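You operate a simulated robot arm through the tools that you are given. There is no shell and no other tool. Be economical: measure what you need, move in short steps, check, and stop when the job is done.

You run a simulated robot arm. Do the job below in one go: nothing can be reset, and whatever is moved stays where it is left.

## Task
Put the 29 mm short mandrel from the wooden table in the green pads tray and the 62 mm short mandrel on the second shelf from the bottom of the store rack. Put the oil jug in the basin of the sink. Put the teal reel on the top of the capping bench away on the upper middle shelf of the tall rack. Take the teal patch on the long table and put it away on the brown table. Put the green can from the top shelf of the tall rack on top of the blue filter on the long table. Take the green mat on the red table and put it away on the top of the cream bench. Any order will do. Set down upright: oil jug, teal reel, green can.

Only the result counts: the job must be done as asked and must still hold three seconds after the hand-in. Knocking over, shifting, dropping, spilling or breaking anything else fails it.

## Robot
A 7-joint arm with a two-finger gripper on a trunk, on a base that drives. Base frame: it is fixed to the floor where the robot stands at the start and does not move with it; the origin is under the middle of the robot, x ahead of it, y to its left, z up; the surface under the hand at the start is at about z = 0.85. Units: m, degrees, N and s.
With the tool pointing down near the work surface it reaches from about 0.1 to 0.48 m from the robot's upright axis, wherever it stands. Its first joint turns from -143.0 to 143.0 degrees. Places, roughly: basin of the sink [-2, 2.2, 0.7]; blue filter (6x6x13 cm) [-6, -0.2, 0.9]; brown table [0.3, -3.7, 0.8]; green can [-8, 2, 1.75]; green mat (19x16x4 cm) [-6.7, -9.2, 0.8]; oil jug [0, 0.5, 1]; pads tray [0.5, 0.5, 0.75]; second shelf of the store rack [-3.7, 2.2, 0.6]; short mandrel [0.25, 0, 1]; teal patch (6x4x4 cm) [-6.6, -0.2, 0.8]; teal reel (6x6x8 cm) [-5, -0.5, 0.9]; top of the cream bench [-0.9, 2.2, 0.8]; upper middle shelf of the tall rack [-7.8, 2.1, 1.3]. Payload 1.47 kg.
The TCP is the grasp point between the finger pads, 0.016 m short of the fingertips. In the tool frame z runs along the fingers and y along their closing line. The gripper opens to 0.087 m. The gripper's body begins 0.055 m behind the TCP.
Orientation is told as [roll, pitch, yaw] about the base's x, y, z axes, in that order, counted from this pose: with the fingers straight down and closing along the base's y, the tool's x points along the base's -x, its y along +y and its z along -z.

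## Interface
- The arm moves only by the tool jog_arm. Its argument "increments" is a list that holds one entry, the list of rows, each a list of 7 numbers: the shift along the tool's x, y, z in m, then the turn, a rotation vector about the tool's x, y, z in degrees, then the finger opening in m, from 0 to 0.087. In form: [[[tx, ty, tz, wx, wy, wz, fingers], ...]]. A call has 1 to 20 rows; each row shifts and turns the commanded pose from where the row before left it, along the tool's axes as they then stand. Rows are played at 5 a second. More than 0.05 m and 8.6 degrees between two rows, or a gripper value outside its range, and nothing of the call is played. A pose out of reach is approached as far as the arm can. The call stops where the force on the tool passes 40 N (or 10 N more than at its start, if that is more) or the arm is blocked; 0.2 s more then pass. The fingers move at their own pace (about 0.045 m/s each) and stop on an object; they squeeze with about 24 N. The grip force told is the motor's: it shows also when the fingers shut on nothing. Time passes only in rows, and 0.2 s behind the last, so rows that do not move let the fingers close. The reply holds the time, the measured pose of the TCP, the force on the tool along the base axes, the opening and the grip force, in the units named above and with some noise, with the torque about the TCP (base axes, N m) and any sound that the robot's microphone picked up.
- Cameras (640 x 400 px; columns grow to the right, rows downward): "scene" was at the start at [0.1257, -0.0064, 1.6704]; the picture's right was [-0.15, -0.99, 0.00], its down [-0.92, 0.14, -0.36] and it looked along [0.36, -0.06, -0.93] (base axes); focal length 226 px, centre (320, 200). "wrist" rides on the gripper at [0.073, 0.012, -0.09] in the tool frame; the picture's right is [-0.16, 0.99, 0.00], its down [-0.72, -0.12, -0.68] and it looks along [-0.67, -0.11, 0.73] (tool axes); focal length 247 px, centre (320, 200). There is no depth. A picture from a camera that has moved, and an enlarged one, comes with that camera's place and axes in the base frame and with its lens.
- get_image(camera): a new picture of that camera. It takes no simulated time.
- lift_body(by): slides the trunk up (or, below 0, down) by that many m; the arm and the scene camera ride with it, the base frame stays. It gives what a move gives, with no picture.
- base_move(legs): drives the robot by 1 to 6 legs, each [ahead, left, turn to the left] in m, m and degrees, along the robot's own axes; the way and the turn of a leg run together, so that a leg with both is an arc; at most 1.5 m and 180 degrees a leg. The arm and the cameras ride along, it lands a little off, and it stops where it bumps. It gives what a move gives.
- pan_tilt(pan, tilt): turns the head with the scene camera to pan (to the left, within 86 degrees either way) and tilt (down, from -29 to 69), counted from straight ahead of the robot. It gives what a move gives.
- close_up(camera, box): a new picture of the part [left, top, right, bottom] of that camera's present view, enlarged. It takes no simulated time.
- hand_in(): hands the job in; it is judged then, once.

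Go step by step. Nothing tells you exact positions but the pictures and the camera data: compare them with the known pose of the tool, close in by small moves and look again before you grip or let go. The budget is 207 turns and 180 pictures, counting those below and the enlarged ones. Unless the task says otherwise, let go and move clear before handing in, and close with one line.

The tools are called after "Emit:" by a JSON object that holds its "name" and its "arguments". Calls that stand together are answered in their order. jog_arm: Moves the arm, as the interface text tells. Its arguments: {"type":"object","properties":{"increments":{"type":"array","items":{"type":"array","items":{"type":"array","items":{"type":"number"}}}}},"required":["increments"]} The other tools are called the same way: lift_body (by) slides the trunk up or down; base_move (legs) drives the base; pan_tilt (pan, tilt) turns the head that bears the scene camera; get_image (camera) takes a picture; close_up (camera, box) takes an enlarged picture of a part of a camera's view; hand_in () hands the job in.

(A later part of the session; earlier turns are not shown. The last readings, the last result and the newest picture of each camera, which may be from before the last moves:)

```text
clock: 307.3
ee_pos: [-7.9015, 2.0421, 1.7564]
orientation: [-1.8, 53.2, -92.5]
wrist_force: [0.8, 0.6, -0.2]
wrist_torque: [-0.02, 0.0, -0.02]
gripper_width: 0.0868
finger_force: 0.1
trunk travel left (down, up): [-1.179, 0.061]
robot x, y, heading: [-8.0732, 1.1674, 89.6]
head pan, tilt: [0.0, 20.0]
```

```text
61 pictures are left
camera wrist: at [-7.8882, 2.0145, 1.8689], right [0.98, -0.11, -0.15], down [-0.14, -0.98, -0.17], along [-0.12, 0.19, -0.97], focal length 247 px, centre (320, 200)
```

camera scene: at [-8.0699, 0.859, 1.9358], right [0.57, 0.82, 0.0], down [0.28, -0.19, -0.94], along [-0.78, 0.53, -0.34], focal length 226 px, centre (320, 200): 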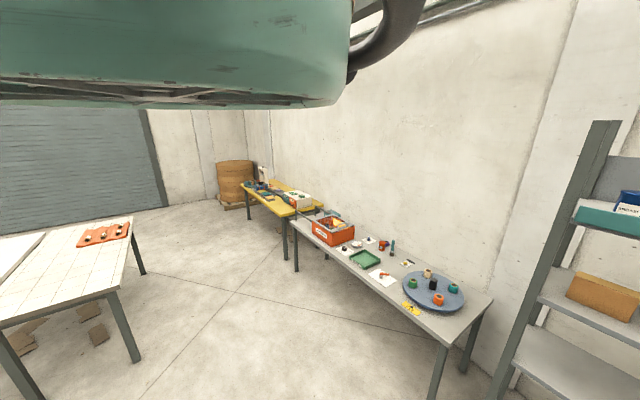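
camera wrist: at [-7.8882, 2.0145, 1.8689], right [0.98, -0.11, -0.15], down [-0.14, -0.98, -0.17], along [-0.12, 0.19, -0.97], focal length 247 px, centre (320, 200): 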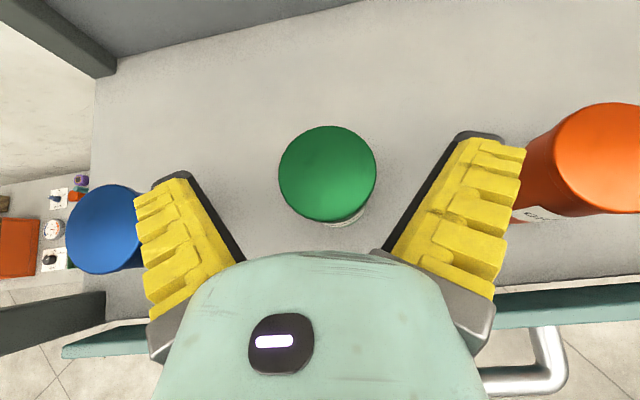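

Centred. Advance 1.3 cm and lower 6.5 cm around the can.

Emit:
{"name": "base_move", "arguments": {"legs": [[0.014, 0, 0]]}}

Emit:
{"name": "lift_body", "arguments": {"by": -0.035}}

Emit:
{"name": "lift_body", "arguments": {"by": -0.03}}

Emit:
{"name": "get_image", "arguments": {"camera": "wrist"}}

```text
clock: 308.0
ee_pos: [-7.8999, 2.0569, 1.756]
orientation: [-1.8, 53.2, -92.5]
wrist_force: [-0.6, 0.0, 0.3]
wrist_torque: [-0.03, 0.01, 0.01]
gripper_width: 0.087
finger_force: 0.1
trunk travel left (down, up): [-1.179, 0.061]
robot x, y, heading: [-8.0731, 1.178, 89.7]
head pan, tilt: [0.0, 20.0]
```

```text
clock: 308.8
ee_pos: [-7.9009, 2.0551, 1.7207]
orientation: [-1.8, 53.2, -92.4]
wrist_force: [-0.1, 0.0, -0.2]
wrist_torque: [-0.03, 0.0, -0.01]
gripper_width: 0.0872
finger_force: 0.0
trunk travel left (down, up): [-1.144, 0.096]
robot x, y, heading: [-8.0721, 1.1843, 90.2]
head pan, tilt: [0.0, 20.0]
```

```text
clock: 309.6
ee_pos: [-7.8995, 2.0556, 1.6912]
orientation: [-1.7, 53.1, -92.5]
wrist_force: [0.4, -0.3, -0.2]
wrist_torque: [-0.02, 0.01, 0.01]
gripper_width: 0.0872
finger_force: 0.0
trunk travel left (down, up): [-1.114, 0.126]
robot x, y, heading: [-8.0738, 1.1828, 89.9]
head pan, tilt: [0.0, 20.0]
```

```text
60 pictures are left
camera wrist: at [-7.8878, 2.0283, 1.8042], right [0.98, -0.11, -0.15], down [-0.14, -0.98, -0.17], along [-0.12, 0.19, -0.97], focal length 247 px, centre (320, 200)
```

wrist: 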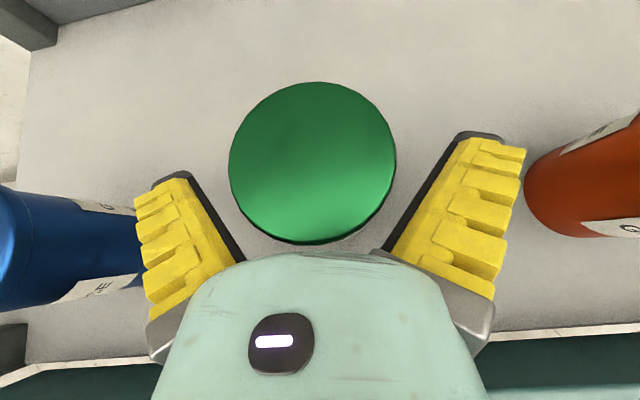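

Straddling the can. Close and lift 6 cm.

Emit:
{"name": "jog_arm", "arguments": {"increments": [[[0, 0, 0, 0, 0, 0, 0.08], [0, 0, 0, 0, 0, 0, 0.07], [0, 0, 0, 0, 0, 0, 0.06], [0, 0, 0, 0, 0, 0, 0.03], [0, 0, 0, 0, 0, 0, 0.0], [0, 0, 0, 0, 0, 0, 0.0], [0, 0, 0, 0, 0, 0, 0.0], [0, 0, 0, 0, 0, 0, 0.0]]]}}

Emit:
{"name": "lift_body", "arguments": {"by": 0.02}}

Emit:
{"name": "lift_body", "arguments": {"by": 0.05}}

Emit:
{"name": "get_image", "arguments": {"camera": "wrist"}}

```text
clock: 311.4
ee_pos: [-7.8997, 2.0569, 1.691]
orientation: [-1.8, 53.1, -92.5]
wrist_force: [0.4, 1.7, 0.3]
wrist_torque: [0.12, -0.11, -0.01]
gripper_width: 0.0591
finger_force: 24.8
trunk travel left (down, up): [-1.114, 0.126]
robot x, y, heading: [-8.0713, 1.175, 90.1]
head pan, tilt: [0.0, 20.0]
```

```text
clock: 312.1
ee_pos: [-7.9005, 2.056, 1.7093]
orientation: [-1.9, 53.1, -92.6]
wrist_force: [0.0, -0.3, -3.1]
wrist_torque: [-0.02, 0.0, 0.0]
gripper_width: 0.0591
finger_force: 24.3
trunk travel left (down, up): [-1.134, 0.106]
robot x, y, heading: [-8.074, 1.1808, 89.8]
head pan, tilt: [0.0, 20.0]
```

```text
clock: 313.0
ee_pos: [-7.9014, 2.0555, 1.7602]
orientation: [-2.0, 53.2, -92.6]
wrist_force: [0.0, -0.3, -2.6]
wrist_torque: [0.0, 0.0, -0.03]
gripper_width: 0.0593
finger_force: 23.7
trunk travel left (down, up): [-1.184, 0.056]
robot x, y, heading: [-8.0761, 1.1818, 89.8]
head pan, tilt: [0.0, 20.0]
```

```text
59 pictures are left
camera wrist: at [-7.8879, 2.0284, 1.8731], right [0.98, -0.11, -0.15], down [-0.14, -0.98, -0.17], along [-0.12, 0.19, -0.97], focal length 247 px, centre (320, 200)
```

wrist: 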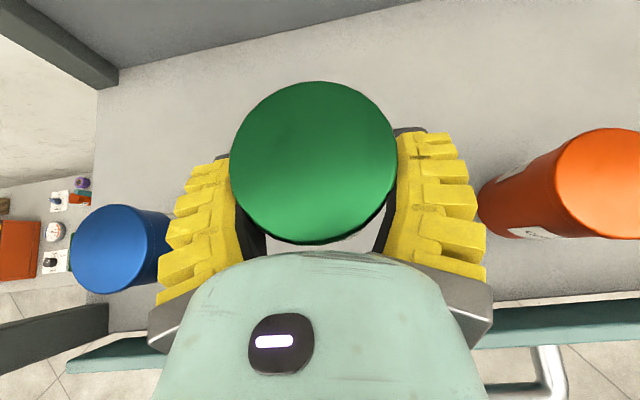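

Can lifted. Raise, back out, turn right and drive along the aisle toward the long table, looking right.

Emit:
{"name": "lift_body", "arguments": {"by": 0.05}}

Emit:
{"name": "base_move", "arguments": {"legs": [[-0.25, 0, 0], [0, 0, -90], [0.9, 0, 0]]}}

Emit:
{"name": "pan_tilt", "arguments": {"pan": -60, "tilt": 25}}

Emit:
{"name": "get_image", "arguments": {"camera": "scene"}}

Emit:
{"name": "get_image", "arguments": {"camera": "wrist"}}

```text
clock: 313.9
ee_pos: [-7.9009, 2.0571, 1.8096]
orientation: [-1.9, 53.1, -92.6]
wrist_force: [0.1, -0.4, -3.2]
wrist_torque: [-0.01, 0.01, 0.0]
gripper_width: 0.0597
finger_force: 24.3
trunk travel left (down, up): [-1.234, 0.006]
robot x, y, heading: [-8.0734, 1.1816, 89.7]
head pan, tilt: [0.0, 20.0]
```

```text
clock: 323.9
ee_pos: [-6.2856, 0.8003, 1.8109]
orientation: [-1.9, 53.3, 179.0]
wrist_force: [-0.3, 0.8, -2.5]
wrist_torque: [-0.02, 0.02, -0.01]
gripper_width: 0.0574
finger_force: 23.8
trunk travel left (down, up): [-1.234, 0.006]
robot x, y, heading: [-7.1655, 0.9454, 1.8]
head pan, tilt: [0.0, 20.0]
```

```text
clock: 325.2
ee_pos: [-6.2846, 0.7997, 1.8103]
orientation: [-1.9, 53.1, 178.9]
wrist_force: [-0.6, 0.4, -3.2]
wrist_torque: [-0.01, 0.04, 0.02]
gripper_width: 0.0575
finger_force: 23.9
trunk travel left (down, up): [-1.234, 0.006]
robot x, y, heading: [-7.1658, 0.9473, 1.4]
head pan, tilt: [-60.0, 25.0]
```

```text
58 pictures are left
camera scene: at [-7.0431, 1.0315, 1.9369], right [0.84, -0.54, 0.0], down [-0.19, -0.29, -0.94], along [0.51, 0.79, -0.35], focal length 226 px, centre (320, 200)
```

scene: 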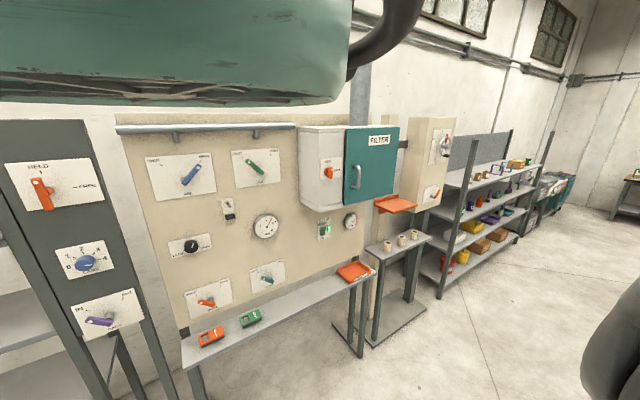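

```text
57 pictures are left
camera wrist: at [-6.3127, 0.7862, 1.9234], right [-0.09, -0.99, -0.15], down [-0.98, 0.11, -0.17], along [0.18, 0.13, -0.97], focal length 247 px, centre (320, 200)
```

wrist: 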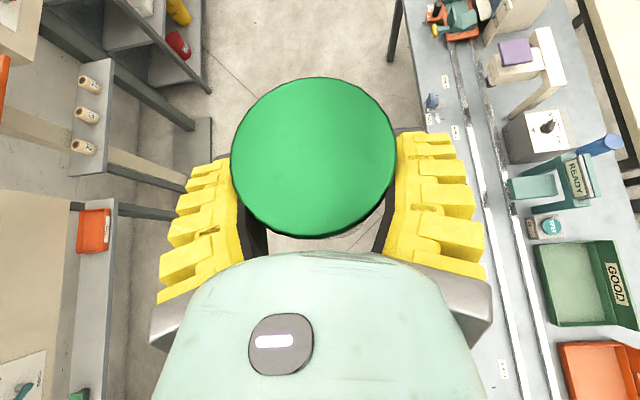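

The long table is on the right: a blue filter at about (-6.03, -0.18). Zoom to verify it and find the teal patch.

Emit:
{"name": "close_up", "arguments": {"camera": "wrist", "box": [440, 60, 640, 400]}}

Emit:
{"name": "base_move", "arguments": {"legs": [[0, 0, -90]]}}

Emit:
{"name": "get_image", "arguments": {"camera": "wrist"}}

```text
1.18 times, centred on (540, 230) of wrist
camera zoom: at [-6.3127, 0.7862, 1.9234], right [-0.09, -0.99, -0.15], down [-0.98, 0.11, -0.17], along [0.18, 0.13, -0.97], focal length 291 px, centre (61, 165)
```

zoom: 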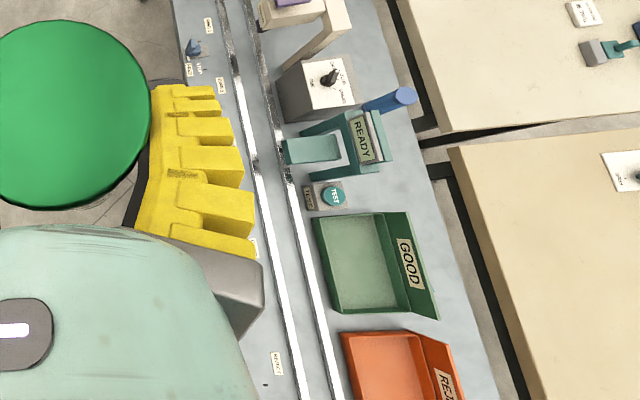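

```text
clock: 329.4
ee_pos: [-7.3179, 0.0695, 1.8102]
orientation: [-1.8, 53.1, 88.8]
wrist_force: [-0.3, -0.1, -2.7]
wrist_torque: [0.05, -0.05, 0.0]
gripper_width: 0.0561
finger_force: 24.2
trunk travel left (down, up): [-1.234, 0.006]
robot x, y, heading: [-7.166, 0.9495, -88.8]
head pan, tilt: [-60.0, 25.0]
```

```text
55 pictures are left
camera wrist: at [-7.3323, 0.0987, 1.9234], right [-0.99, 0.09, -0.15], down [0.12, 0.98, -0.17], along [0.13, -0.18, -0.97], focal length 247 px, centre (320, 200)
```

wrist: 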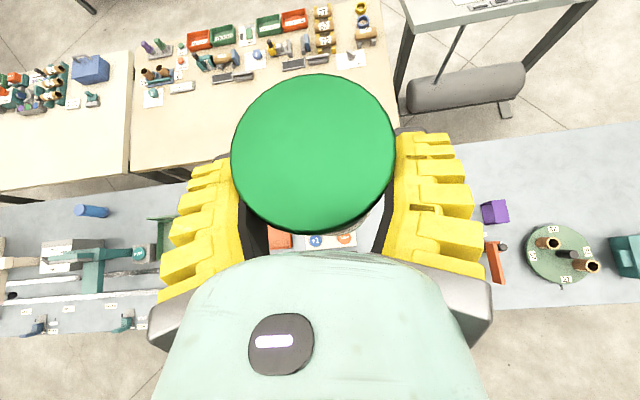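

Blue filter seen at left. Drive left (toward +x) 1.2 m so the hand comes in front of it.

Emit:
{"name": "base_move", "arguments": {"legs": [[0, 1.2, -1.2]]}}

Emit:
{"name": "get_image", "arguments": {"camera": "wrist"}}

```text
clock: 335.6
ee_pos: [-6.1333, 0.0768, 1.81]
orientation: [-1.8, 53.1, 86.2]
wrist_force: [-0.3, 0.3, -2.6]
wrist_torque: [0.02, 0.02, 0.01]
gripper_width: 0.0559
finger_force: 23.9
trunk travel left (down, up): [-1.234, 0.006]
robot x, y, heading: [-5.9427, 0.9474, -91.5]
head pan, tilt: [-60.0, 25.0]
```

```text
54 pictures are left
camera wrist: at [-6.1467, 0.106, 1.9233], right [-0.98, 0.13, -0.15], down [0.16, 0.97, -0.17], along [0.12, -0.19, -0.97], focal length 247 px, centre (320, 200)
```

wrist: 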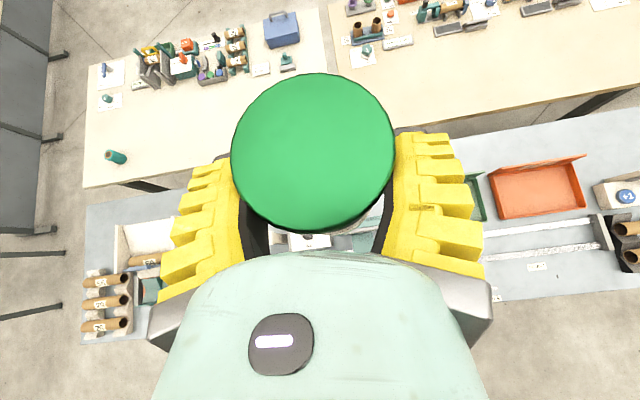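

The filter triangulates to (-6.03, -0.176), top at z ≈ 0.943. I'll lower the trunk beside it to check with a closer view.

Emit:
{"name": "lift_body", "arguments": {"by": -0.4}}

Emit:
{"name": "base_move", "arguments": {"legs": [[0.2, -0.03, 1.5]]}}

Emit:
{"name": "get_image", "arguments": {"camera": "wrist"}}

```text
clock: 339.4
ee_pos: [-6.1328, 0.0774, 1.4113]
orientation: [-1.8, 53.1, 86.3]
wrist_force: [0.0, 0.3, -2.8]
wrist_torque: [0.04, -0.02, -0.02]
gripper_width: 0.0555
finger_force: 24.2
trunk travel left (down, up): [-0.834, 0.406]
robot x, y, heading: [-5.9443, 0.9503, -91.2]
head pan, tilt: [-60.0, 25.0]
```

```text
clock: 341.0
ee_pos: [-6.1418, -0.1246, 1.4111]
orientation: [-1.8, 53.2, 87.8]
wrist_force: [0.1, -0.3, -2.1]
wrist_torque: [0.04, 0.01, 0.01]
gripper_width: 0.0555
finger_force: 24.2
trunk travel left (down, up): [-0.834, 0.406]
robot x, y, heading: [-5.9719, 0.7503, -89.5]
head pan, tilt: [-60.0, 25.0]
```

```text
53 pictures are left
camera wrist: at [-6.1548, -0.0969, 1.5232], right [-0.98, 0.11, -0.15], down [0.13, 0.98, -0.17], along [0.12, -0.19, -0.97], focal length 247 px, centre (320, 200)
```

wrist: 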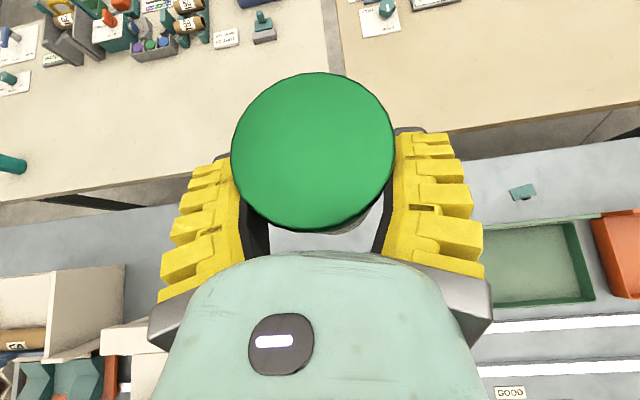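

The teal patch is visible at about (-6.59, -0.18). To check the filter, I'll stand the hand short of it in y and lower; it should appear just beyond the can.

Emit:
{"name": "base_move", "arguments": {"legs": [[-0.19, 0.112, 0]]}}

Emit:
{"name": "lift_body", "arguments": {"by": -0.24}}

Emit:
{"name": "get_image", "arguments": {"camera": "wrist"}}

```text
clock: 342.7
ee_pos: [-6.0314, 0.0613, 1.4103]
orientation: [-1.8, 53.1, 87.8]
wrist_force: [0.5, 0.2, -3.5]
wrist_torque: [0.02, -0.02, -0.01]
gripper_width: 0.0554
finger_force: 24.0
trunk travel left (down, up): [-0.834, 0.406]
robot x, y, heading: [-5.8647, 0.9396, -89.7]
head pan, tilt: [-60.0, 25.0]
```

```text
clock: 345.2
ee_pos: [-6.0293, 0.0621, 1.17]
orientation: [-1.8, 53.1, 87.9]
wrist_force: [0.0, 0.7, -2.6]
wrist_torque: [0.05, -0.01, 0.01]
gripper_width: 0.0549
finger_force: 24.2
trunk travel left (down, up): [-0.594, 0.646]
robot x, y, heading: [-5.8633, 0.9378, -89.7]
head pan, tilt: [-60.0, 25.0]
```

```text
52 pictures are left
camera wrist: at [-6.0435, 0.0901, 1.2833], right [-0.98, 0.11, -0.15], down [0.13, 0.98, -0.17], along [0.12, -0.18, -0.97], focal length 247 px, centre (320, 200)
```

wrist: 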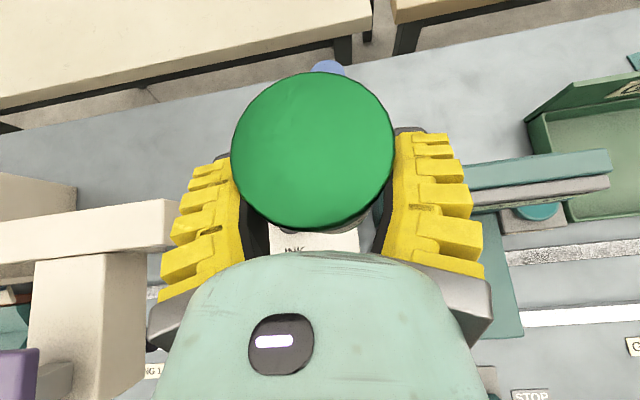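

The filter's far rim peeks out beyond the can: centre about (-6.034, -0.168). Move over it and lower partway.

Emit:
{"name": "base_move", "arguments": {"legs": [[0.229, -0.005, 0]]}}

Emit:
{"name": "lift_body", "arguments": {"by": -0.13}}

Emit:
{"name": "get_image", "arguments": {"camera": "wrist"}}

```text
clock: 346.9
ee_pos: [-6.0384, -0.1659, 1.1696]
orientation: [-1.8, 53.1, 87.7]
wrist_force: [0.4, -0.7, -1.3]
wrist_torque: [0.05, -0.01, -0.01]
gripper_width: 0.055
finger_force: 24.3
trunk travel left (down, up): [-0.594, 0.646]
robot x, y, heading: [-5.867, 0.7108, -89.8]
head pan, tilt: [-60.0, 25.0]
```

```text
clock: 348.5
ee_pos: [-6.0382, -0.166, 1.0402]
orientation: [-1.8, 53.1, 87.6]
wrist_force: [0.2, -0.1, -2.3]
wrist_torque: [0.03, 0.04, -0.03]
gripper_width: 0.055
finger_force: 24.1
trunk travel left (down, up): [-0.464, 0.776]
robot x, y, heading: [-5.8689, 0.7091, -90.0]
head pan, tilt: [-60.0, 25.0]
```

```text
51 pictures are left
camera wrist: at [-6.0511, -0.1383, 1.1535], right [-0.98, 0.11, -0.15], down [0.13, 0.98, -0.17], along [0.12, -0.19, -0.97], focal length 247 px, centre (320, 200)
```

wrist: 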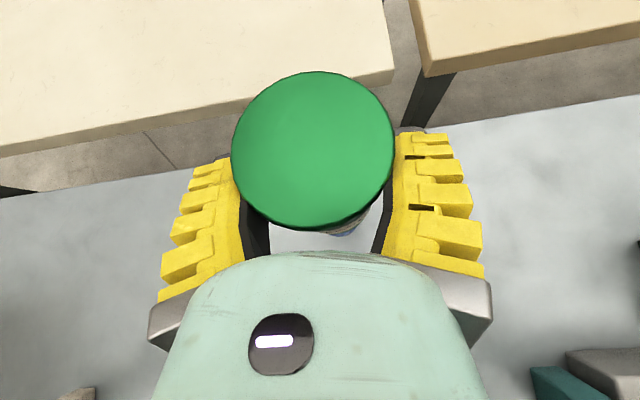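

Emit:
{"name": "close_up", "arguments": {"camera": "wrist", "box": [240, 180, 400, 270]}}

```text
4.00 times, centred on (320, 225) of wrist
camera zoom: at [-6.0511, -0.1383, 1.1535], right [-0.98, 0.11, -0.15], down [0.13, 0.98, -0.17], along [0.12, -0.19, -0.97], focal length 988 px, centre (320, 100)
```

zoom: 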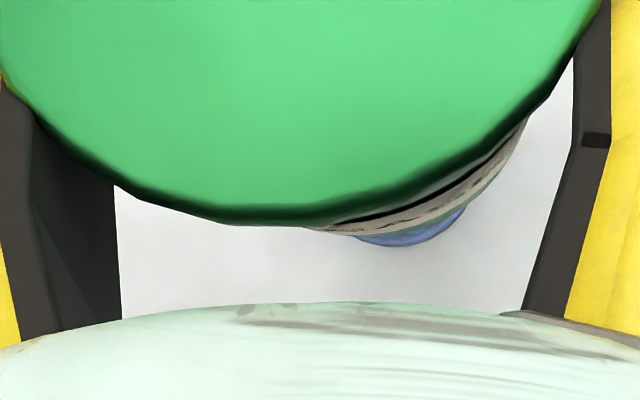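

The can's rim and the filter's rim line up within a few millimetres. Lower to contact.

Emit:
{"name": "lift_body", "arguments": {"by": -0.022}}

Emit:
{"name": "lift_body", "arguments": {"by": -0.006}}

Emit:
{"name": "lift_body", "arguments": {"by": -0.005}}

Emit:
{"name": "lift_body", "arguments": {"by": -0.005}}

```text
clock: 349.2
ee_pos: [-6.0372, -0.1667, 1.0186]
orientation: [-1.8, 53.1, 87.6]
wrist_force: [-0.1, -0.1, -2.6]
wrist_torque: [0.05, 0.01, -0.02]
gripper_width: 0.0548
finger_force: 23.7
trunk travel left (down, up): [-0.442, 0.798]
robot x, y, heading: [-5.8685, 0.7087, -90.0]
head pan, tilt: [-60.0, 25.0]
```

```text
clock: 349.8
ee_pos: [-6.038, -0.1663, 1.0121]
orientation: [-1.9, 53.1, 87.6]
wrist_force: [-0.2, -0.5, -2.7]
wrist_torque: [0.01, 0.04, -0.03]
gripper_width: 0.0549
finger_force: 24.2
trunk travel left (down, up): [-0.436, 0.804]
robot x, y, heading: [-5.8621, 0.7084, -89.8]
head pan, tilt: [-60.0, 25.0]
```

```text
clock: 350.3
ee_pos: [-6.0386, -0.1663, 1.0082]
orientation: [-1.8, 53.1, 87.6]
wrist_force: [0.1, 0.8, -3.3]
wrist_torque: [0.06, 0.0, 0.0]
gripper_width: 0.0546
finger_force: 24.0
trunk travel left (down, up): [-0.431, 0.809]
robot x, y, heading: [-5.8646, 0.713, -89.9]
head pan, tilt: [-60.0, 25.0]
```

```text
clock: 350.8
ee_pos: [-6.0388, -0.1677, 1.0015]
orientation: [-1.7, 53.1, 87.6]
wrist_force: [-0.5, 0.4, -3.5]
wrist_torque: [0.02, -0.01, 0.03]
gripper_width: 0.0547
finger_force: 23.7
trunk travel left (down, up): [-0.426, 0.814]
robot x, y, heading: [-5.8677, 0.7102, -90.1]
head pan, tilt: [-60.0, 25.0]
```

Emit:
{"name": "lift_body", "arguments": {"by": -0.005}}

Emit:
{"name": "lift_body", "arguments": {"by": -0.004}}

Emit:
{"name": "lift_body", "arguments": {"by": -0.004}}

Emit:
{"name": "get_image", "arguments": {"camera": "wrist"}}

```text
clock: 351.4
ee_pos: [-6.0391, -0.167, 0.9984]
orientation: [-1.7, 53.1, 87.5]
wrist_force: [0.3, -0.4, -0.9]
wrist_torque: [0.09, -0.01, 0.01]
gripper_width: 0.0549
finger_force: 23.9
trunk travel left (down, up): [-0.421, 0.819]
robot x, y, heading: [-5.8653, 0.7107, -90.1]
head pan, tilt: [-60.0, 25.0]
```

```text
clock: 351.9
ee_pos: [-6.0389, -0.1692, 0.9957]
orientation: [-1.7, 53.5, 87.6]
wrist_force: [1.2, 2.0, 9.3]
wrist_torque: [0.05, 0.0, 0.0]
gripper_width: 0.0552
finger_force: 24.2
trunk travel left (down, up): [-0.417, 0.823]
robot x, y, heading: [-5.865, 0.7081, -89.8]
head pan, tilt: [-60.0, 25.0]
```

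```text
clock: 352.4
ee_pos: [-6.0383, -0.1675, 0.992]
orientation: [-1.8, 53.2, 87.7]
wrist_force: [-0.4, 0.8, 8.8]
wrist_torque: [-0.23, 0.02, -0.03]
gripper_width: 0.0518
finger_force: 24.5
trunk travel left (down, up): [-0.413, 0.827]
robot x, y, heading: [-5.8642, 0.7111, -90.2]
head pan, tilt: [-60.0, 25.0]
```

```text
49 pictures are left
camera wrist: at [-6.0524, -0.1393, 1.1041], right [-0.98, 0.11, -0.14], down [0.14, 0.98, -0.17], along [0.12, -0.19, -0.97], focal length 247 px, centre (320, 200)
```

wrist: 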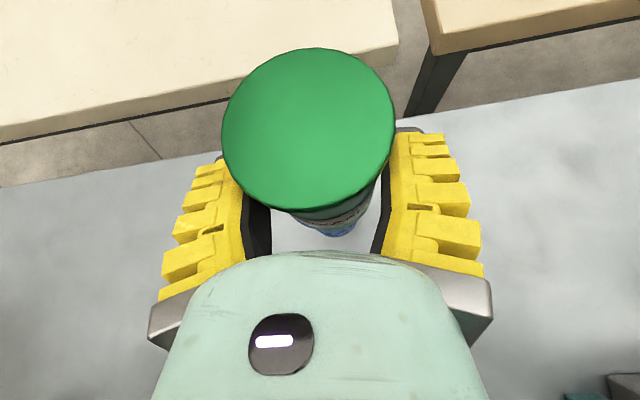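

Seated. Open slowly and look before moving.

Emit:
{"name": "jog_arm", "arguments": {"increments": [[[0, 0, 0, 0, 0, 0, 0.056], [0, 0, 0, 0, 0, 0, 0.062], [0, 0, 0, 0, 0, 0, 0.068], [0, 0, 0, 0, 0, 0, 0.076], [0, 0, 0, 0, 0, 0, 0.087], [0, 0, 0, 0, 0, 0, 0.087], [0, 0, 0, 0, 0, 0, 0.087]]]}}

Emit:
{"name": "get_image", "arguments": {"camera": "wrist"}}

```text
clock: 354.0
ee_pos: [-6.0377, -0.168, 0.99]
orientation: [-1.8, 53.1, 87.6]
wrist_force: [-0.1, -0.4, 0.5]
wrist_torque: [0.0, 0.01, 0.02]
gripper_width: 0.0868
finger_force: 0.0
trunk travel left (down, up): [-0.413, 0.827]
robot x, y, heading: [-5.8619, 0.7084, -90.2]
head pan, tilt: [-60.0, 25.0]
```

```text
48 pictures are left
camera wrist: at [-6.0519, -0.1383, 1.1026], right [-0.98, 0.11, -0.15], down [0.14, 0.98, -0.17], along [0.12, -0.19, -0.97], focal length 247 px, centre (320, 200)
```

wrist: 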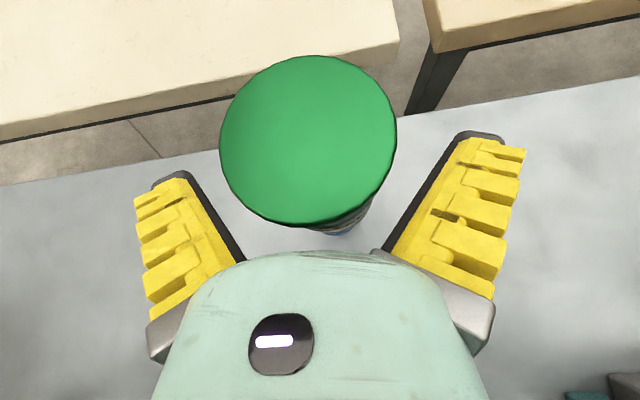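

It stands on the filter. Rise straight up and check.

Emit:
{"name": "lift_body", "arguments": {"by": 0.2}}

Emit:
{"name": "get_image", "arguments": {"camera": "wrist"}}

```text
clock: 356.2
ee_pos: [-6.0397, -0.1673, 1.1892]
orientation: [-1.8, 53.1, 87.6]
wrist_force: [-0.2, 0.6, -0.5]
wrist_torque: [0.03, -0.02, 0.01]
gripper_width: 0.087
finger_force: 0.2
trunk travel left (down, up): [-0.613, 0.627]
robot x, y, heading: [-5.8675, 0.7087, -90.0]
head pan, tilt: [-60.0, 25.0]
```

```text
47 pictures are left
camera wrist: at [-6.052, -0.1383, 1.3023], right [-0.98, 0.11, -0.15], down [0.14, 0.98, -0.17], along [0.12, -0.19, -0.97], focal length 247 px, centre (320, 200)
```

wrist: 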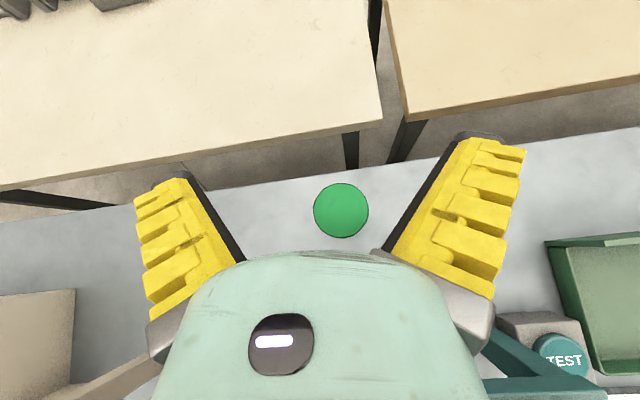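

The can sits squarely on the filter. Next the teal reel at about (-4.98, -0.50) on the capping bench: drive along the aisle and test a longer reach.

Emit:
{"name": "base_move", "arguments": {"legs": [[-0.1, 0, 0], [0, 1.05, 0]]}}

Emit:
{"name": "jog_arm", "arguments": {"increments": [[[0.018, 0, 0.024, 0, 0, 0, 0.087], [0.018, 0, 0.024, 0, 0, 0, 0.087], [0.018, 0, 0.024, 0, 0, 0, 0.087], [0, 0, 0, 0, 0, 0, 0.087]]]}}

Emit:
{"name": "get_image", "arguments": {"camera": "wrist"}}

```text
clock: 362.5
ee_pos: [-4.9602, -0.065, 1.189]
orientation: [-1.8, 53.0, 87.7]
wrist_force: [0.0, 0.3, -0.8]
wrist_torque: [0.0, -0.02, 0.03]
gripper_width: 0.0869
finger_force: 0.1
trunk travel left (down, up): [-0.613, 0.627]
robot x, y, heading: [-4.7897, 0.8124, -89.9]
head pan, tilt: [-60.0, 25.0]
```

```text
clock: 363.5
ee_pos: [-4.961, -0.0661, 1.1897]
orientation: [-1.8, 53.1, 87.6]
wrist_force: [-0.3, 0.8, -0.2]
wrist_torque: [0.05, 0.01, 0.02]
gripper_width: 0.0871
finger_force: 0.1
out of reach, approached as far as the arm can: row 1, 2, 3
trunk travel left (down, up): [-0.613, 0.627]
robot x, y, heading: [-4.7865, 0.8081, -89.8]
head pan, tilt: [-60.0, 25.0]
```

```text
46 pictures are left
camera wrist: at [-4.9745, -0.037, 1.3026], right [-0.98, 0.11, -0.15], down [0.13, 0.98, -0.17], along [0.12, -0.19, -0.97], focal length 247 px, centre (320, 200)
```

wrist: 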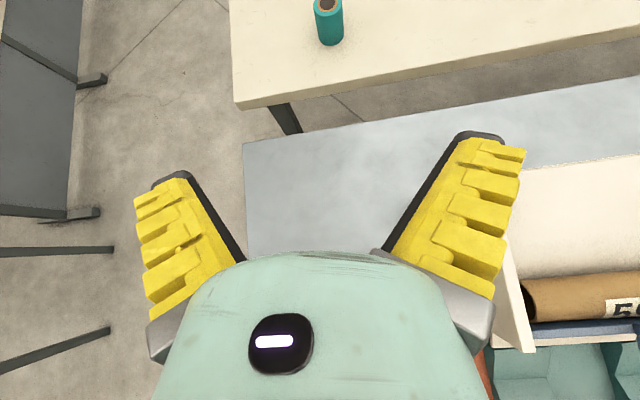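

The reel is at (-4.978, -0.497), bench z ≈ 0.82, reel top ≈ 0.90. I'll approach it diagonally past the table's east end, from about (-4.30, 0.07) at heading -129°.

Emit:
{"name": "base_move", "arguments": {"legs": [[0, 0.5, 0], [0, 0, -39], [0.35, 0.463, 0]]}}

Emit:
{"name": "get_image", "arguments": {"camera": "wrist"}}

```text
clock: 371.2
ee_pos: [-4.8346, -0.3258, 1.189]
orientation: [-1.8, 53.1, 48.4]
wrist_force: [-0.2, 0.2, 0.7]
wrist_torque: [0.02, 0.05, 0.01]
gripper_width: 0.0868
finger_force: 0.1
trunk travel left (down, up): [-0.613, 0.627]
robot x, y, heading: [-4.1507, 0.2485, -129.0]
head pan, tilt: [-60.0, 25.0]
```

```text
45 pictures are left
camera wrist: at [-4.8284, -0.2943, 1.3027], right [-0.69, 0.71, -0.15], down [0.72, 0.67, -0.17], along [-0.02, -0.22, -0.97], focal length 247 px, centre (320, 200)
```

wrist: 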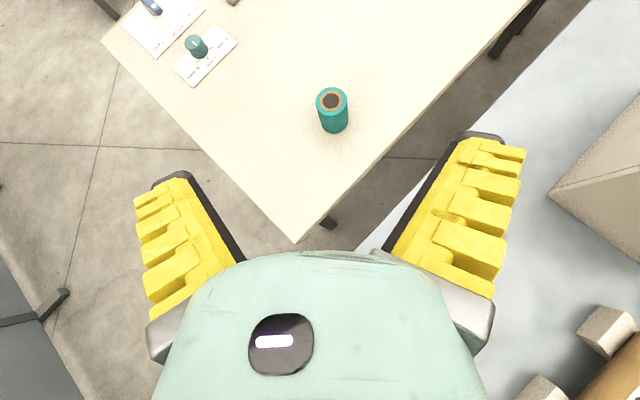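

Reel confirmed at (-4.98, -0.498). Drive ahead over it, lower to just above, check.

Emit:
{"name": "base_move", "arguments": {"legs": [[0.222, -0.004, 0]]}}

Emit:
{"name": "lift_body", "arguments": {"by": -0.22}}

Emit:
{"name": "get_image", "arguments": {"camera": "wrist"}}

```text
clock: 372.9
ee_pos: [-4.9762, -0.4882, 1.1893]
orientation: [-1.8, 53.1, 48.3]
wrist_force: [-0.4, 1.1, 0.6]
wrist_torque: [0.0, -0.02, 0.04]
gripper_width: 0.087
finger_force: 0.0
trunk travel left (down, up): [-0.613, 0.627]
robot x, y, heading: [-4.286, 0.0787, -129.5]
head pan, tilt: [-60.0, 25.0]
```

```text
clock: 375.2
ee_pos: [-4.9761, -0.4885, 0.9703]
orientation: [-1.8, 53.3, 48.3]
wrist_force: [-0.1, -1.7, -0.5]
wrist_torque: [0.02, -0.02, -0.01]
gripper_width: 0.0868
finger_force: 0.1
trunk travel left (down, up): [-0.393, 0.847]
robot x, y, heading: [-4.2842, 0.0824, -129.4]
head pan, tilt: [-60.0, 25.0]
```

```text
44 pictures are left
camera wrist: at [-4.9685, -0.4575, 1.0829], right [-0.69, 0.71, -0.15], down [0.72, 0.67, -0.17], along [-0.02, -0.22, -0.97], focal length 247 px, centre (320, 200)
```

wrist: 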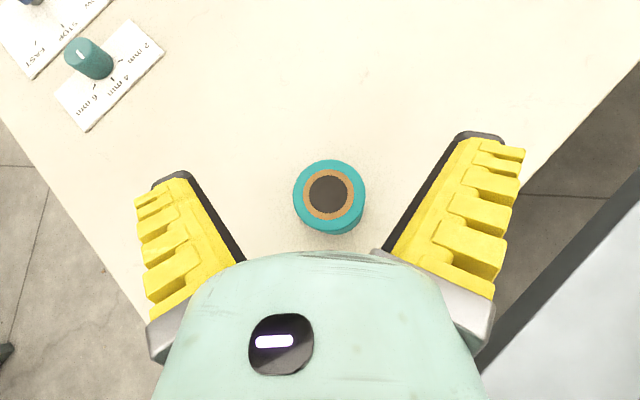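

Centred to within 1 cm. Nudge ahead 0.9 cm, lower around it, close and lift.

Emit:
{"name": "base_move", "arguments": {"legs": [[0.009, 0.002, 0]]}}

Emit:
{"name": "lift_body", "arguments": {"by": -0.097}}

Emit:
{"name": "jog_arm", "arguments": {"increments": [[[0, 0, 0, 0, 0, 0, 0.08], [0, 0, 0, 0, 0, 0, 0.07], [0, 0, 0, 0, 0, 0, 0.06], [0, 0, 0, 0, 0, 0, 0.03], [0, 0, 0, 0, 0, 0, 0.0], [0, 0, 0, 0, 0, 0, 0.0], [0, 0, 0, 0, 0, 0, 0.0], [0, 0, 0, 0, 0, 0, 0.0]]]}}

Emit:
{"name": "get_image", "arguments": {"camera": "wrist"}}

Emit:
{"name": "lift_body", "arguments": {"by": 0.02}}

Emit:
{"name": "lift_body", "arguments": {"by": 0.3}}

Emit:
{"name": "get_image", "arguments": {"camera": "wrist"}}

```text
clock: 375.9
ee_pos: [-4.9797, -0.4961, 0.9702]
orientation: [-1.8, 53.1, 48.4]
wrist_force: [0.4, -0.1, -0.3]
wrist_torque: [-0.02, 0.01, -0.02]
gripper_width: 0.0871
finger_force: 0.0
trunk travel left (down, up): [-0.393, 0.847]
robot x, y, heading: [-4.2922, 0.0766, -129.4]
head pan, tilt: [-60.0, 25.0]
```

```text
clock: 377.2
ee_pos: [-4.9807, -0.4968, 0.8732]
orientation: [-1.8, 53.2, 48.4]
wrist_force: [-0.5, 0.0, -0.1]
wrist_torque: [0.02, 0.02, -0.02]
gripper_width: 0.0866
finger_force: 0.0
trunk travel left (down, up): [-0.296, 0.944]
robot x, y, heading: [-4.293, 0.0757, -129.2]
head pan, tilt: [-60.0, 25.0]
```

```text
clock: 379.0
ee_pos: [-4.9808, -0.4953, 0.8751]
orientation: [-1.7, 53.1, 48.3]
wrist_force: [0.2, 0.6, 0.0]
wrist_torque: [0.04, 0.04, -0.02]
gripper_width: 0.0558
finger_force: 24.0
trunk travel left (down, up): [-0.296, 0.944]
robot x, y, heading: [-4.2939, 0.0735, -129.2]
head pan, tilt: [-60.0, 25.0]
```

```text
43 pictures are left
camera wrist: at [-4.9729, -0.4655, 0.9857], right [-0.69, 0.71, -0.14], down [0.72, 0.67, -0.17], along [-0.02, -0.22, -0.97], focal length 247 px, centre (320, 200)
```

wrist: 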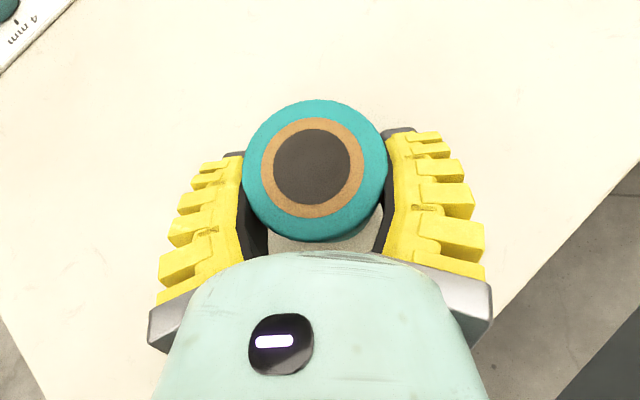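

```text
clock: 379.7
ee_pos: [-4.979, -0.4973, 0.8915]
orientation: [-1.8, 53.0, 48.2]
wrist_force: [-0.5, 0.4, -1.2]
wrist_torque: [0.02, -0.01, -0.01]
gripper_width: 0.0555
finger_force: 24.1
trunk travel left (down, up): [-0.316, 0.924]
robot x, y, heading: [-4.2868, 0.0721, -129.3]
head pan, tilt: [-60.0, 25.0]
```

```text
clock: 382.7
ee_pos: [-4.9797, -0.4961, 1.1921]
orientation: [-1.8, 53.2, 48.3]
wrist_force: [0.2, -0.1, -0.8]
wrist_torque: [0.03, -0.03, -0.02]
gripper_width: 0.0558
finger_force: 23.9
trunk travel left (down, up): [-0.616, 0.624]
robot x, y, heading: [-4.2935, 0.0705, -129.4]
head pan, tilt: [-60.0, 25.0]
```

```text
42 pictures are left
camera wrist: at [-4.9727, -0.4654, 1.3052], right [-0.69, 0.71, -0.15], down [0.72, 0.67, -0.17], along [-0.02, -0.22, -0.97], focal length 247 px, centre (320, 200)
```

wrist: 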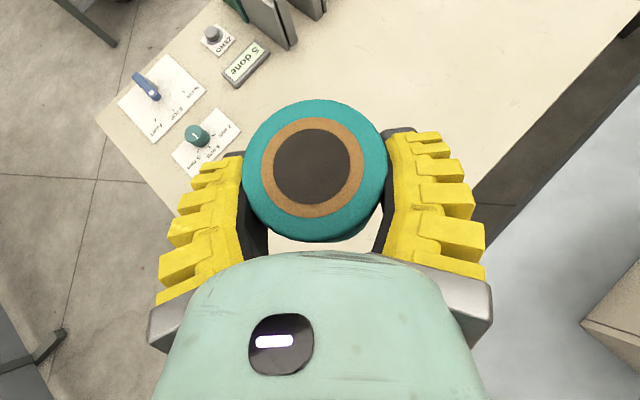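

Reel held. Raise and drive west along the aisle to the tall rack, then face it.

Emit:
{"name": "lift_body", "arguments": {"by": 0.26}}

Emit:
{"name": "base_move", "arguments": {"legs": [[-0.6, -0.48, 0], [0, 0, -51], [1.5, 0, 0], [1.5, 0, 0], [0.45, 0, 0], [0, 0, -90]]}}

Emit:
{"name": "get_image", "arguments": {"camera": "wrist"}}

```text
clock: 385.4
ee_pos: [-4.98, -0.4961, 1.4516]
orientation: [-1.9, 53.2, 48.2]
wrist_force: [-0.3, 0.4, -0.2]
wrist_torque: [-0.02, -0.03, 0.01]
gripper_width: 0.0557
finger_force: 24.0
trunk travel left (down, up): [-0.876, 0.364]
robot x, y, heading: [-4.2906, 0.0733, -129.2]
head pan, tilt: [-60.0, 25.0]
```

```text
clock: 411.9
ee_pos: [-7.6064, 1.7247, 1.4515]
orientation: [-1.9, 53.1, -90.2]
wrist_force: [0.6, 0.1, -1.8]
wrist_torque: [-0.03, -0.01, 0.04]
gripper_width: 0.0546
finger_force: 24.3
trunk travel left (down, up): [-0.876, 0.364]
robot x, y, heading: [-7.7429, 0.8412, 92.4]
head pan, tilt: [-60.0, 25.0]
```

```text
41 pictures are left
camera wrist: at [-7.5927, 1.6971, 1.5655], right [0.99, -0.07, -0.15], down [-0.1, -0.98, -0.17], along [-0.13, 0.18, -0.97], focal length 247 px, centre (320, 200)
```

wrist: 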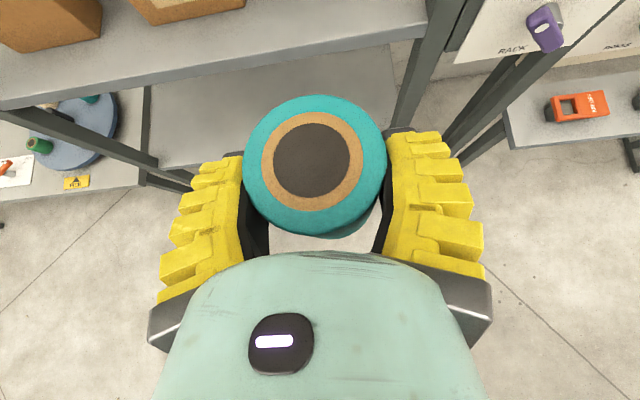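

In front of the free stretch of shelf (x -7.71..-7.50). The camera must stay below the top shelf's lip, so I'll lower now and triangulate the shelf height.

Emit:
{"name": "lift_body", "arguments": {"by": -0.055}}

Emit:
{"name": "base_move", "arguments": {"legs": [[0.0, -0.01, -2.2]]}}

Emit:
{"name": "get_image", "arguments": {"camera": "wrist"}}

```text
clock: 412.9
ee_pos: [-7.6062, 1.7235, 1.3992]
orientation: [-1.8, 53.3, -90.1]
wrist_force: [-0.2, -0.1, -0.4]
wrist_torque: [-0.02, 0.0, 0.01]
gripper_width: 0.0546
finger_force: 24.0
trunk travel left (down, up): [-0.821, 0.419]
robot x, y, heading: [-7.7431, 0.8391, 92.4]
head pan, tilt: [-60.0, 25.0]
```

```text
clock: 413.7
ee_pos: [-7.563, 1.7191, 1.3971]
orientation: [-1.8, 53.1, -92.4]
wrist_force: [-0.1, 0.1, -1.6]
wrist_torque: [0.01, 0.0, 0.0]
gripper_width: 0.0549
finger_force: 24.1
trunk travel left (down, up): [-0.821, 0.419]
robot x, y, heading: [-7.734, 0.8425, 90.1]
head pan, tilt: [-60.0, 25.0]
```

```text
40 pictures are left
camera wrist: at [-7.5502, 1.6909, 1.5104], right [0.98, -0.11, -0.15], down [-0.13, -0.98, -0.17], along [-0.12, 0.19, -0.97], focal length 247 px, centre (320, 200)
```

wrist: 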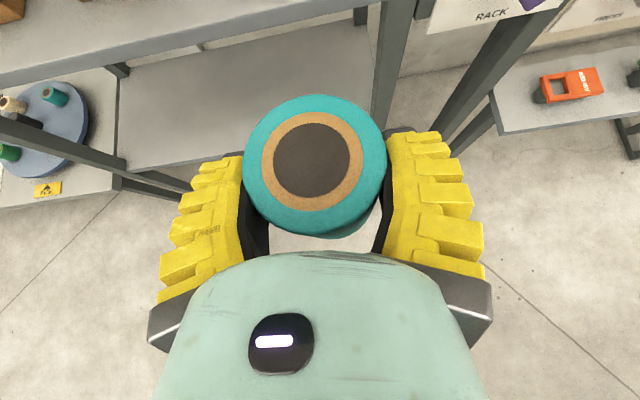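

Shelf top is about z 1.27, front y ≈ 1.97. Lower 3 cm more, align x to -7.60 and go in partway.

Emit:
{"name": "lift_body", "arguments": {"by": -0.025}}

Emit:
{"name": "base_move", "arguments": {"legs": [[0.2, 0.037, 0]]}}

Emit:
{"name": "get_image", "arguments": {"camera": "wrist"}}

```text
clock: 414.4
ee_pos: [-7.5621, 1.7185, 1.3735]
orientation: [-1.8, 53.1, -92.4]
wrist_force: [0.2, -0.8, -1.4]
wrist_torque: [-0.01, 0.02, 0.04]
gripper_width: 0.0549
finger_force: 24.3
trunk travel left (down, up): [-0.796, 0.444]
robot x, y, heading: [-7.7359, 0.8454, 90.1]
head pan, tilt: [-60.0, 25.0]
```

```text
clock: 416.0
ee_pos: [-7.6004, 1.9207, 1.373]
orientation: [-1.7, 53.1, -92.2]
wrist_force: [-0.5, -0.3, -0.8]
wrist_torque: [-0.04, -0.01, -0.01]
gripper_width: 0.0549
finger_force: 24.5
trunk travel left (down, up): [-0.796, 0.444]
robot x, y, heading: [-7.7742, 1.0495, 90.2]
head pan, tilt: [-60.0, 25.0]
```

```text
39 pictures are left
camera wrist: at [-7.588, 1.8927, 1.4855], right [0.98, -0.11, -0.15], down [-0.13, -0.98, -0.17], along [-0.12, 0.19, -0.97], focal length 247 px, centre (320, 200)
```

wrist: 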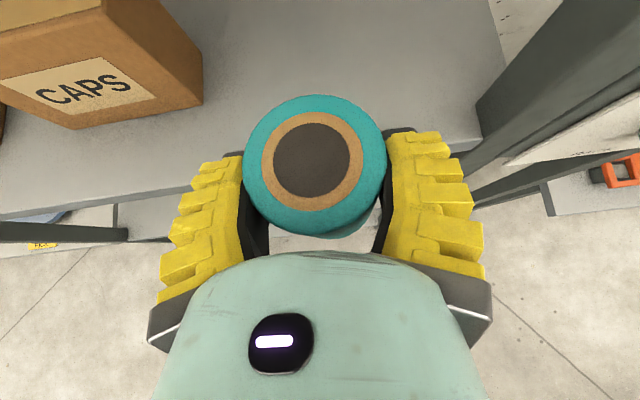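

Clear on both sides. Go in another 11.5 cm and lower to contact.

Emit:
{"name": "base_move", "arguments": {"legs": [[0.115, 0, 0]]}}

Emit:
{"name": "lift_body", "arguments": {"by": -0.03}}

Emit:
{"name": "lift_body", "arguments": {"by": -0.006}}

Emit:
{"name": "lift_body", "arguments": {"by": -0.006}}

Emit:
{"name": "get_image", "arguments": {"camera": "wrist"}}

```text
clock: 417.2
ee_pos: [-7.6007, 2.0316, 1.3727]
orientation: [-1.8, 53.0, -92.3]
wrist_force: [0.0, -0.2, -1.0]
wrist_torque: [-0.02, -0.01, 0.0]
gripper_width: 0.055
finger_force: 24.2
trunk travel left (down, up): [-0.796, 0.444]
robot x, y, heading: [-7.7724, 1.1561, 90.1]
head pan, tilt: [-60.0, 25.0]
```

```text
clock: 418.0
ee_pos: [-7.6008, 2.0318, 1.3432]
orientation: [-1.8, 53.0, -92.3]
wrist_force: [0.3, 0.2, -1.4]
wrist_torque: [-0.01, 0.02, 0.02]
gripper_width: 0.0547
finger_force: 23.6
trunk travel left (down, up): [-0.766, 0.474]
robot x, y, heading: [-7.7714, 1.1533, 90.2]
head pan, tilt: [-60.0, 25.0]
```

```text
clock: 418.5
ee_pos: [-7.6022, 2.032, 1.3375]
orientation: [-1.7, 53.1, -92.4]
wrist_force: [-0.7, 0.3, -1.3]
wrist_torque: [-0.01, 0.02, 0.0]
gripper_width: 0.0549
finger_force: 24.3
trunk travel left (down, up): [-0.76, 0.48]
robot x, y, heading: [-7.7753, 1.1583, 90.4]
head pan, tilt: [-60.0, 25.0]
```

```text
clock: 419.1
ee_pos: [-7.6023, 2.0318, 1.333]
orientation: [-1.8, 53.3, -92.1]
wrist_force: [0.0, -2.1, 6.4]
wrist_torque: [0.14, 0.02, -0.01]
gripper_width: 0.0551
finger_force: 24.1
trunk travel left (down, up): [-0.754, 0.486]
robot x, y, heading: [-7.7743, 1.1559, 90.2]
head pan, tilt: [-60.0, 25.0]
```

```text
38 pictures are left
camera wrist: at [-7.5893, 2.0046, 1.4459], right [0.98, -0.11, -0.14], down [-0.13, -0.98, -0.17], along [-0.12, 0.19, -0.97], focal length 247 px, centre (320, 200)
```

wrist: 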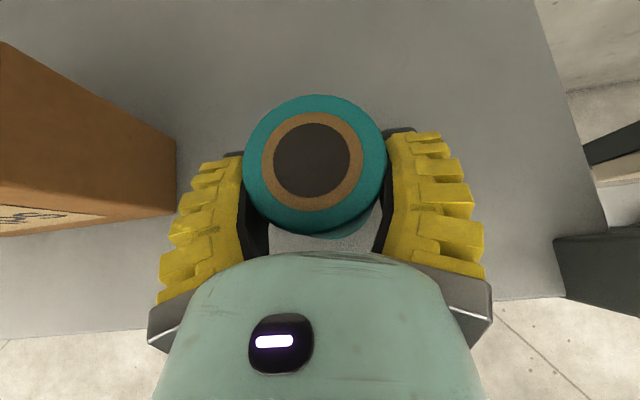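

Contact, and the reel stands on the shelf. Open moderately (0.075), rise, and check.

Emit:
{"name": "jog_arm", "arguments": {"increments": [[[0, 0, 0, 0, 0, 0, 0.058], [0, 0, 0, 0, 0, 0, 0.064], [0, 0, 0, 0, 0, 0, 0.07], [0, 0, 0, 0, 0, 0, 0.076], [0, 0, 0, 0, 0, 0, 0.076], [0, 0, 0, 0, 0, 0, 0.076]]]}}

Emit:
{"name": "lift_body", "arguments": {"by": 0.035}}

Emit:
{"name": "get_image", "arguments": {"camera": "wrist"}}

```text
clock: 420.5
ee_pos: [-7.6025, 2.0318, 1.3317]
orientation: [-1.8, 53.1, -92.3]
wrist_force: [0.0, 0.0, 0.3]
wrist_torque: [0.01, 0.0, -0.01]
gripper_width: 0.0785
finger_force: 1.7
trunk travel left (down, up): [-0.754, 0.486]
robot x, y, heading: [-7.7693, 1.1573, 90.5]
head pan, tilt: [-60.0, 25.0]
```

```text
clock: 421.3
ee_pos: [-7.603, 2.0309, 1.364]
orientation: [-1.8, 53.1, -92.3]
wrist_force: [-0.6, -1.3, 0.0]
wrist_torque: [-0.01, -0.01, -0.04]
gripper_width: 0.0785
finger_force: 1.3
trunk travel left (down, up): [-0.789, 0.451]
robot x, y, heading: [-7.7721, 1.1542, 90.2]
head pan, tilt: [-60.0, 25.0]
```

```text
37 pictures are left
camera wrist: at [-7.5894, 2.0044, 1.4783], right [0.98, -0.11, -0.15], down [-0.13, -0.98, -0.17], along [-0.12, 0.18, -0.97], focal length 247 px, centre (320, 200)
```

wrist: 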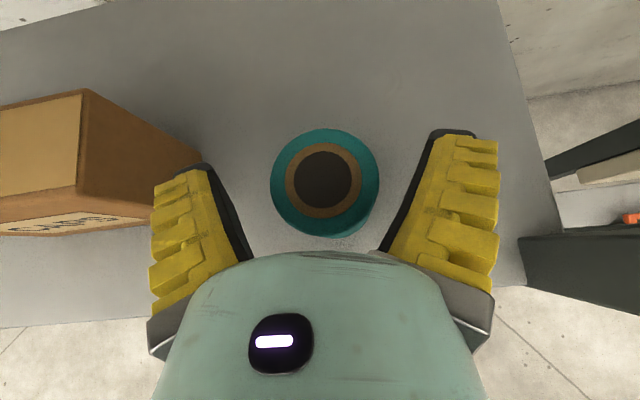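

The reel stands. Back out and go to the teal patch on the long table.

Emit:
{"name": "base_move", "arguments": {"legs": [[-0.3, 0, 0], [0, 0, -180], [0, 1.33, 0]]}}

Emit:
{"name": "get_image", "arguments": {"camera": "wrist"}}

```text
clock: 437.0
ee_pos: [-6.5833, -0.0029, 1.3666]
orientation: [-1.7, 53.0, 88.4]
wrist_force: [0.0, 0.8, 0.6]
wrist_torque: [0.0, 0.01, 0.01]
gripper_width: 0.0786
finger_force: 2.0
trunk travel left (down, up): [-0.789, 0.451]
robot x, y, heading: [-6.4197, 0.8716, -89.1]
head pan, tilt: [-60.0, 25.0]
```

```text
36 pictures are left
camera wrist: at [-6.5965, 0.0249, 1.4786], right [-0.98, 0.1, -0.14], down [0.12, 0.98, -0.17], along [0.12, -0.18, -0.97], focal length 247 px, centre (320, 200)
```

wrist: 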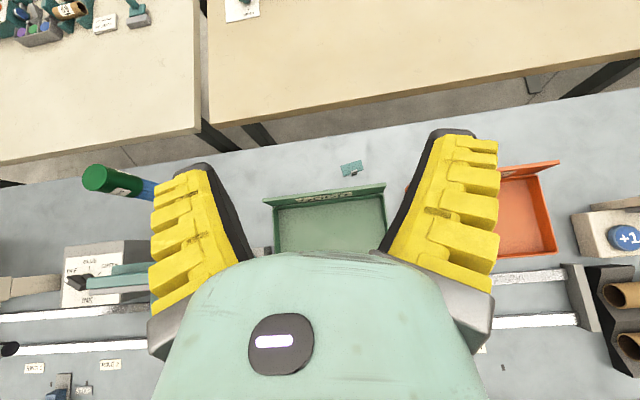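

Emit:
{"name": "close_up", "arguments": {"camera": "wrist", "box": [260, 130, 420, 230]}}

Emit:
{"name": "base_move", "arguments": {"legs": [[0.165, -0.02, -0.9]]}}

Emit:
{"name": "lift_body", "arguments": {"by": -0.3}}

Emit:
{"name": "get_image", "arguments": {"camera": "wrist"}}

```text
4.00 times, centred on (340, 180) of wrist
camera zoom: at [-6.5965, 0.0249, 1.4786], right [-0.98, 0.1, -0.14], down [0.12, 0.98, -0.17], along [0.12, -0.18, -0.97], focal length 988 px, centre (240, 280)
```

zoom: 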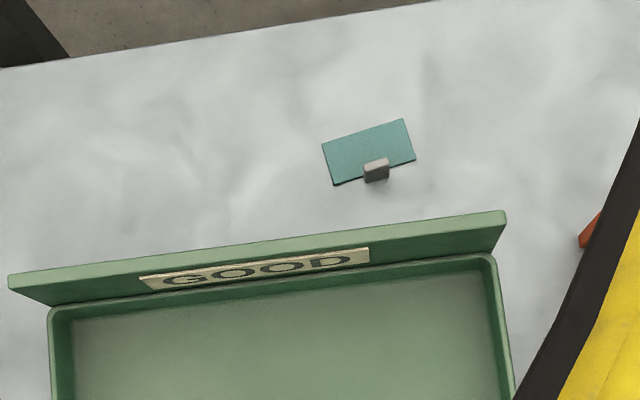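

```text
clock: 438.4
ee_pos: [-6.6205, -0.1634, 1.365]
orientation: [-1.8, 53.1, 87.0]
wrist_force: [0.4, 0.2, -0.4]
wrist_torque: [0.0, 0.0, -0.02]
gripper_width: 0.0785
finger_force: 1.6
trunk travel left (down, up): [-0.789, 0.451]
robot x, y, heading: [-6.4415, 0.7133, -90.6]
head pan, tilt: [-60.0, 25.0]
```

```text
clock: 441.4
ee_pos: [-6.6208, -0.1641, 1.0655]
orientation: [-1.8, 53.1, 87.1]
wrist_force: [-1.0, -0.9, -0.2]
wrist_torque: [0.0, 0.01, 0.01]
gripper_width: 0.0782
finger_force: 1.7
trunk travel left (down, up): [-0.489, 0.751]
robot x, y, heading: [-6.4388, 0.7102, -90.4]
head pan, tilt: [-60.0, 25.0]
```

```text
34 pictures are left
camera wrist: at [-6.6343, -0.1344, 1.1788], right [-0.98, 0.12, -0.14], down [0.14, 0.97, -0.17], along [0.12, -0.19, -0.97], focal length 247 px, centre (320, 200)
```

wrist: 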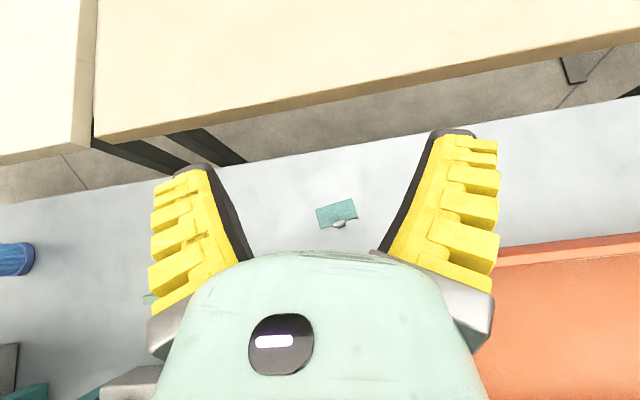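

The patch is a thin plate with a small upright tab at about (-6.614, -0.162); the GOOD sign (top z 0.89, y -0.106) stands just north of it. I'll steepen the tool to about 60° down so the hand clears the sign.

Emit:
{"name": "jog_arm", "arguments": {"increments": [[[-0.028, 0, 0, 0, -8, 0, 0.06], [-0.028, 0, 0, 0, -8, 0, 0.06], [-0.028, 0, 0, 0, -8, 0, 0.06], [0, 0, 0, 0, 0, 0, 0.06]]]}}

Emit:
{"name": "get_image", "arguments": {"camera": "wrist"}}

```text
clock: 442.4
ee_pos: [-6.6188, -0.1024, 1.0034]
orientation: [-1.2, 29.1, 88.0]
wrist_force: [-0.2, -0.3, 0.0]
wrist_torque: [0.01, -0.06, 0.01]
gripper_width: 0.0645
finger_force: 3.9
trunk travel left (down, up): [-0.489, 0.751]
robot x, y, heading: [-6.438, 0.7121, -90.6]
head pan, tilt: [-60.0, 25.0]
```

```text
33 pictures are left
camera wrist: at [-6.633, -0.1217, 1.1184], right [-0.98, 0.16, -0.1], down [0.14, 0.96, 0.25], along [0.13, 0.23, -0.96], focal length 247 px, centre (320, 200)
```

wrist: 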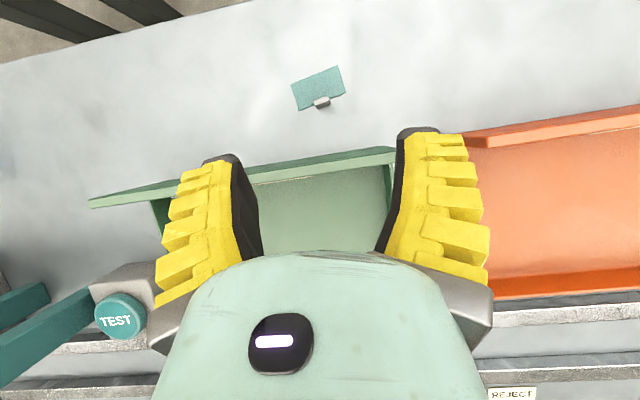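

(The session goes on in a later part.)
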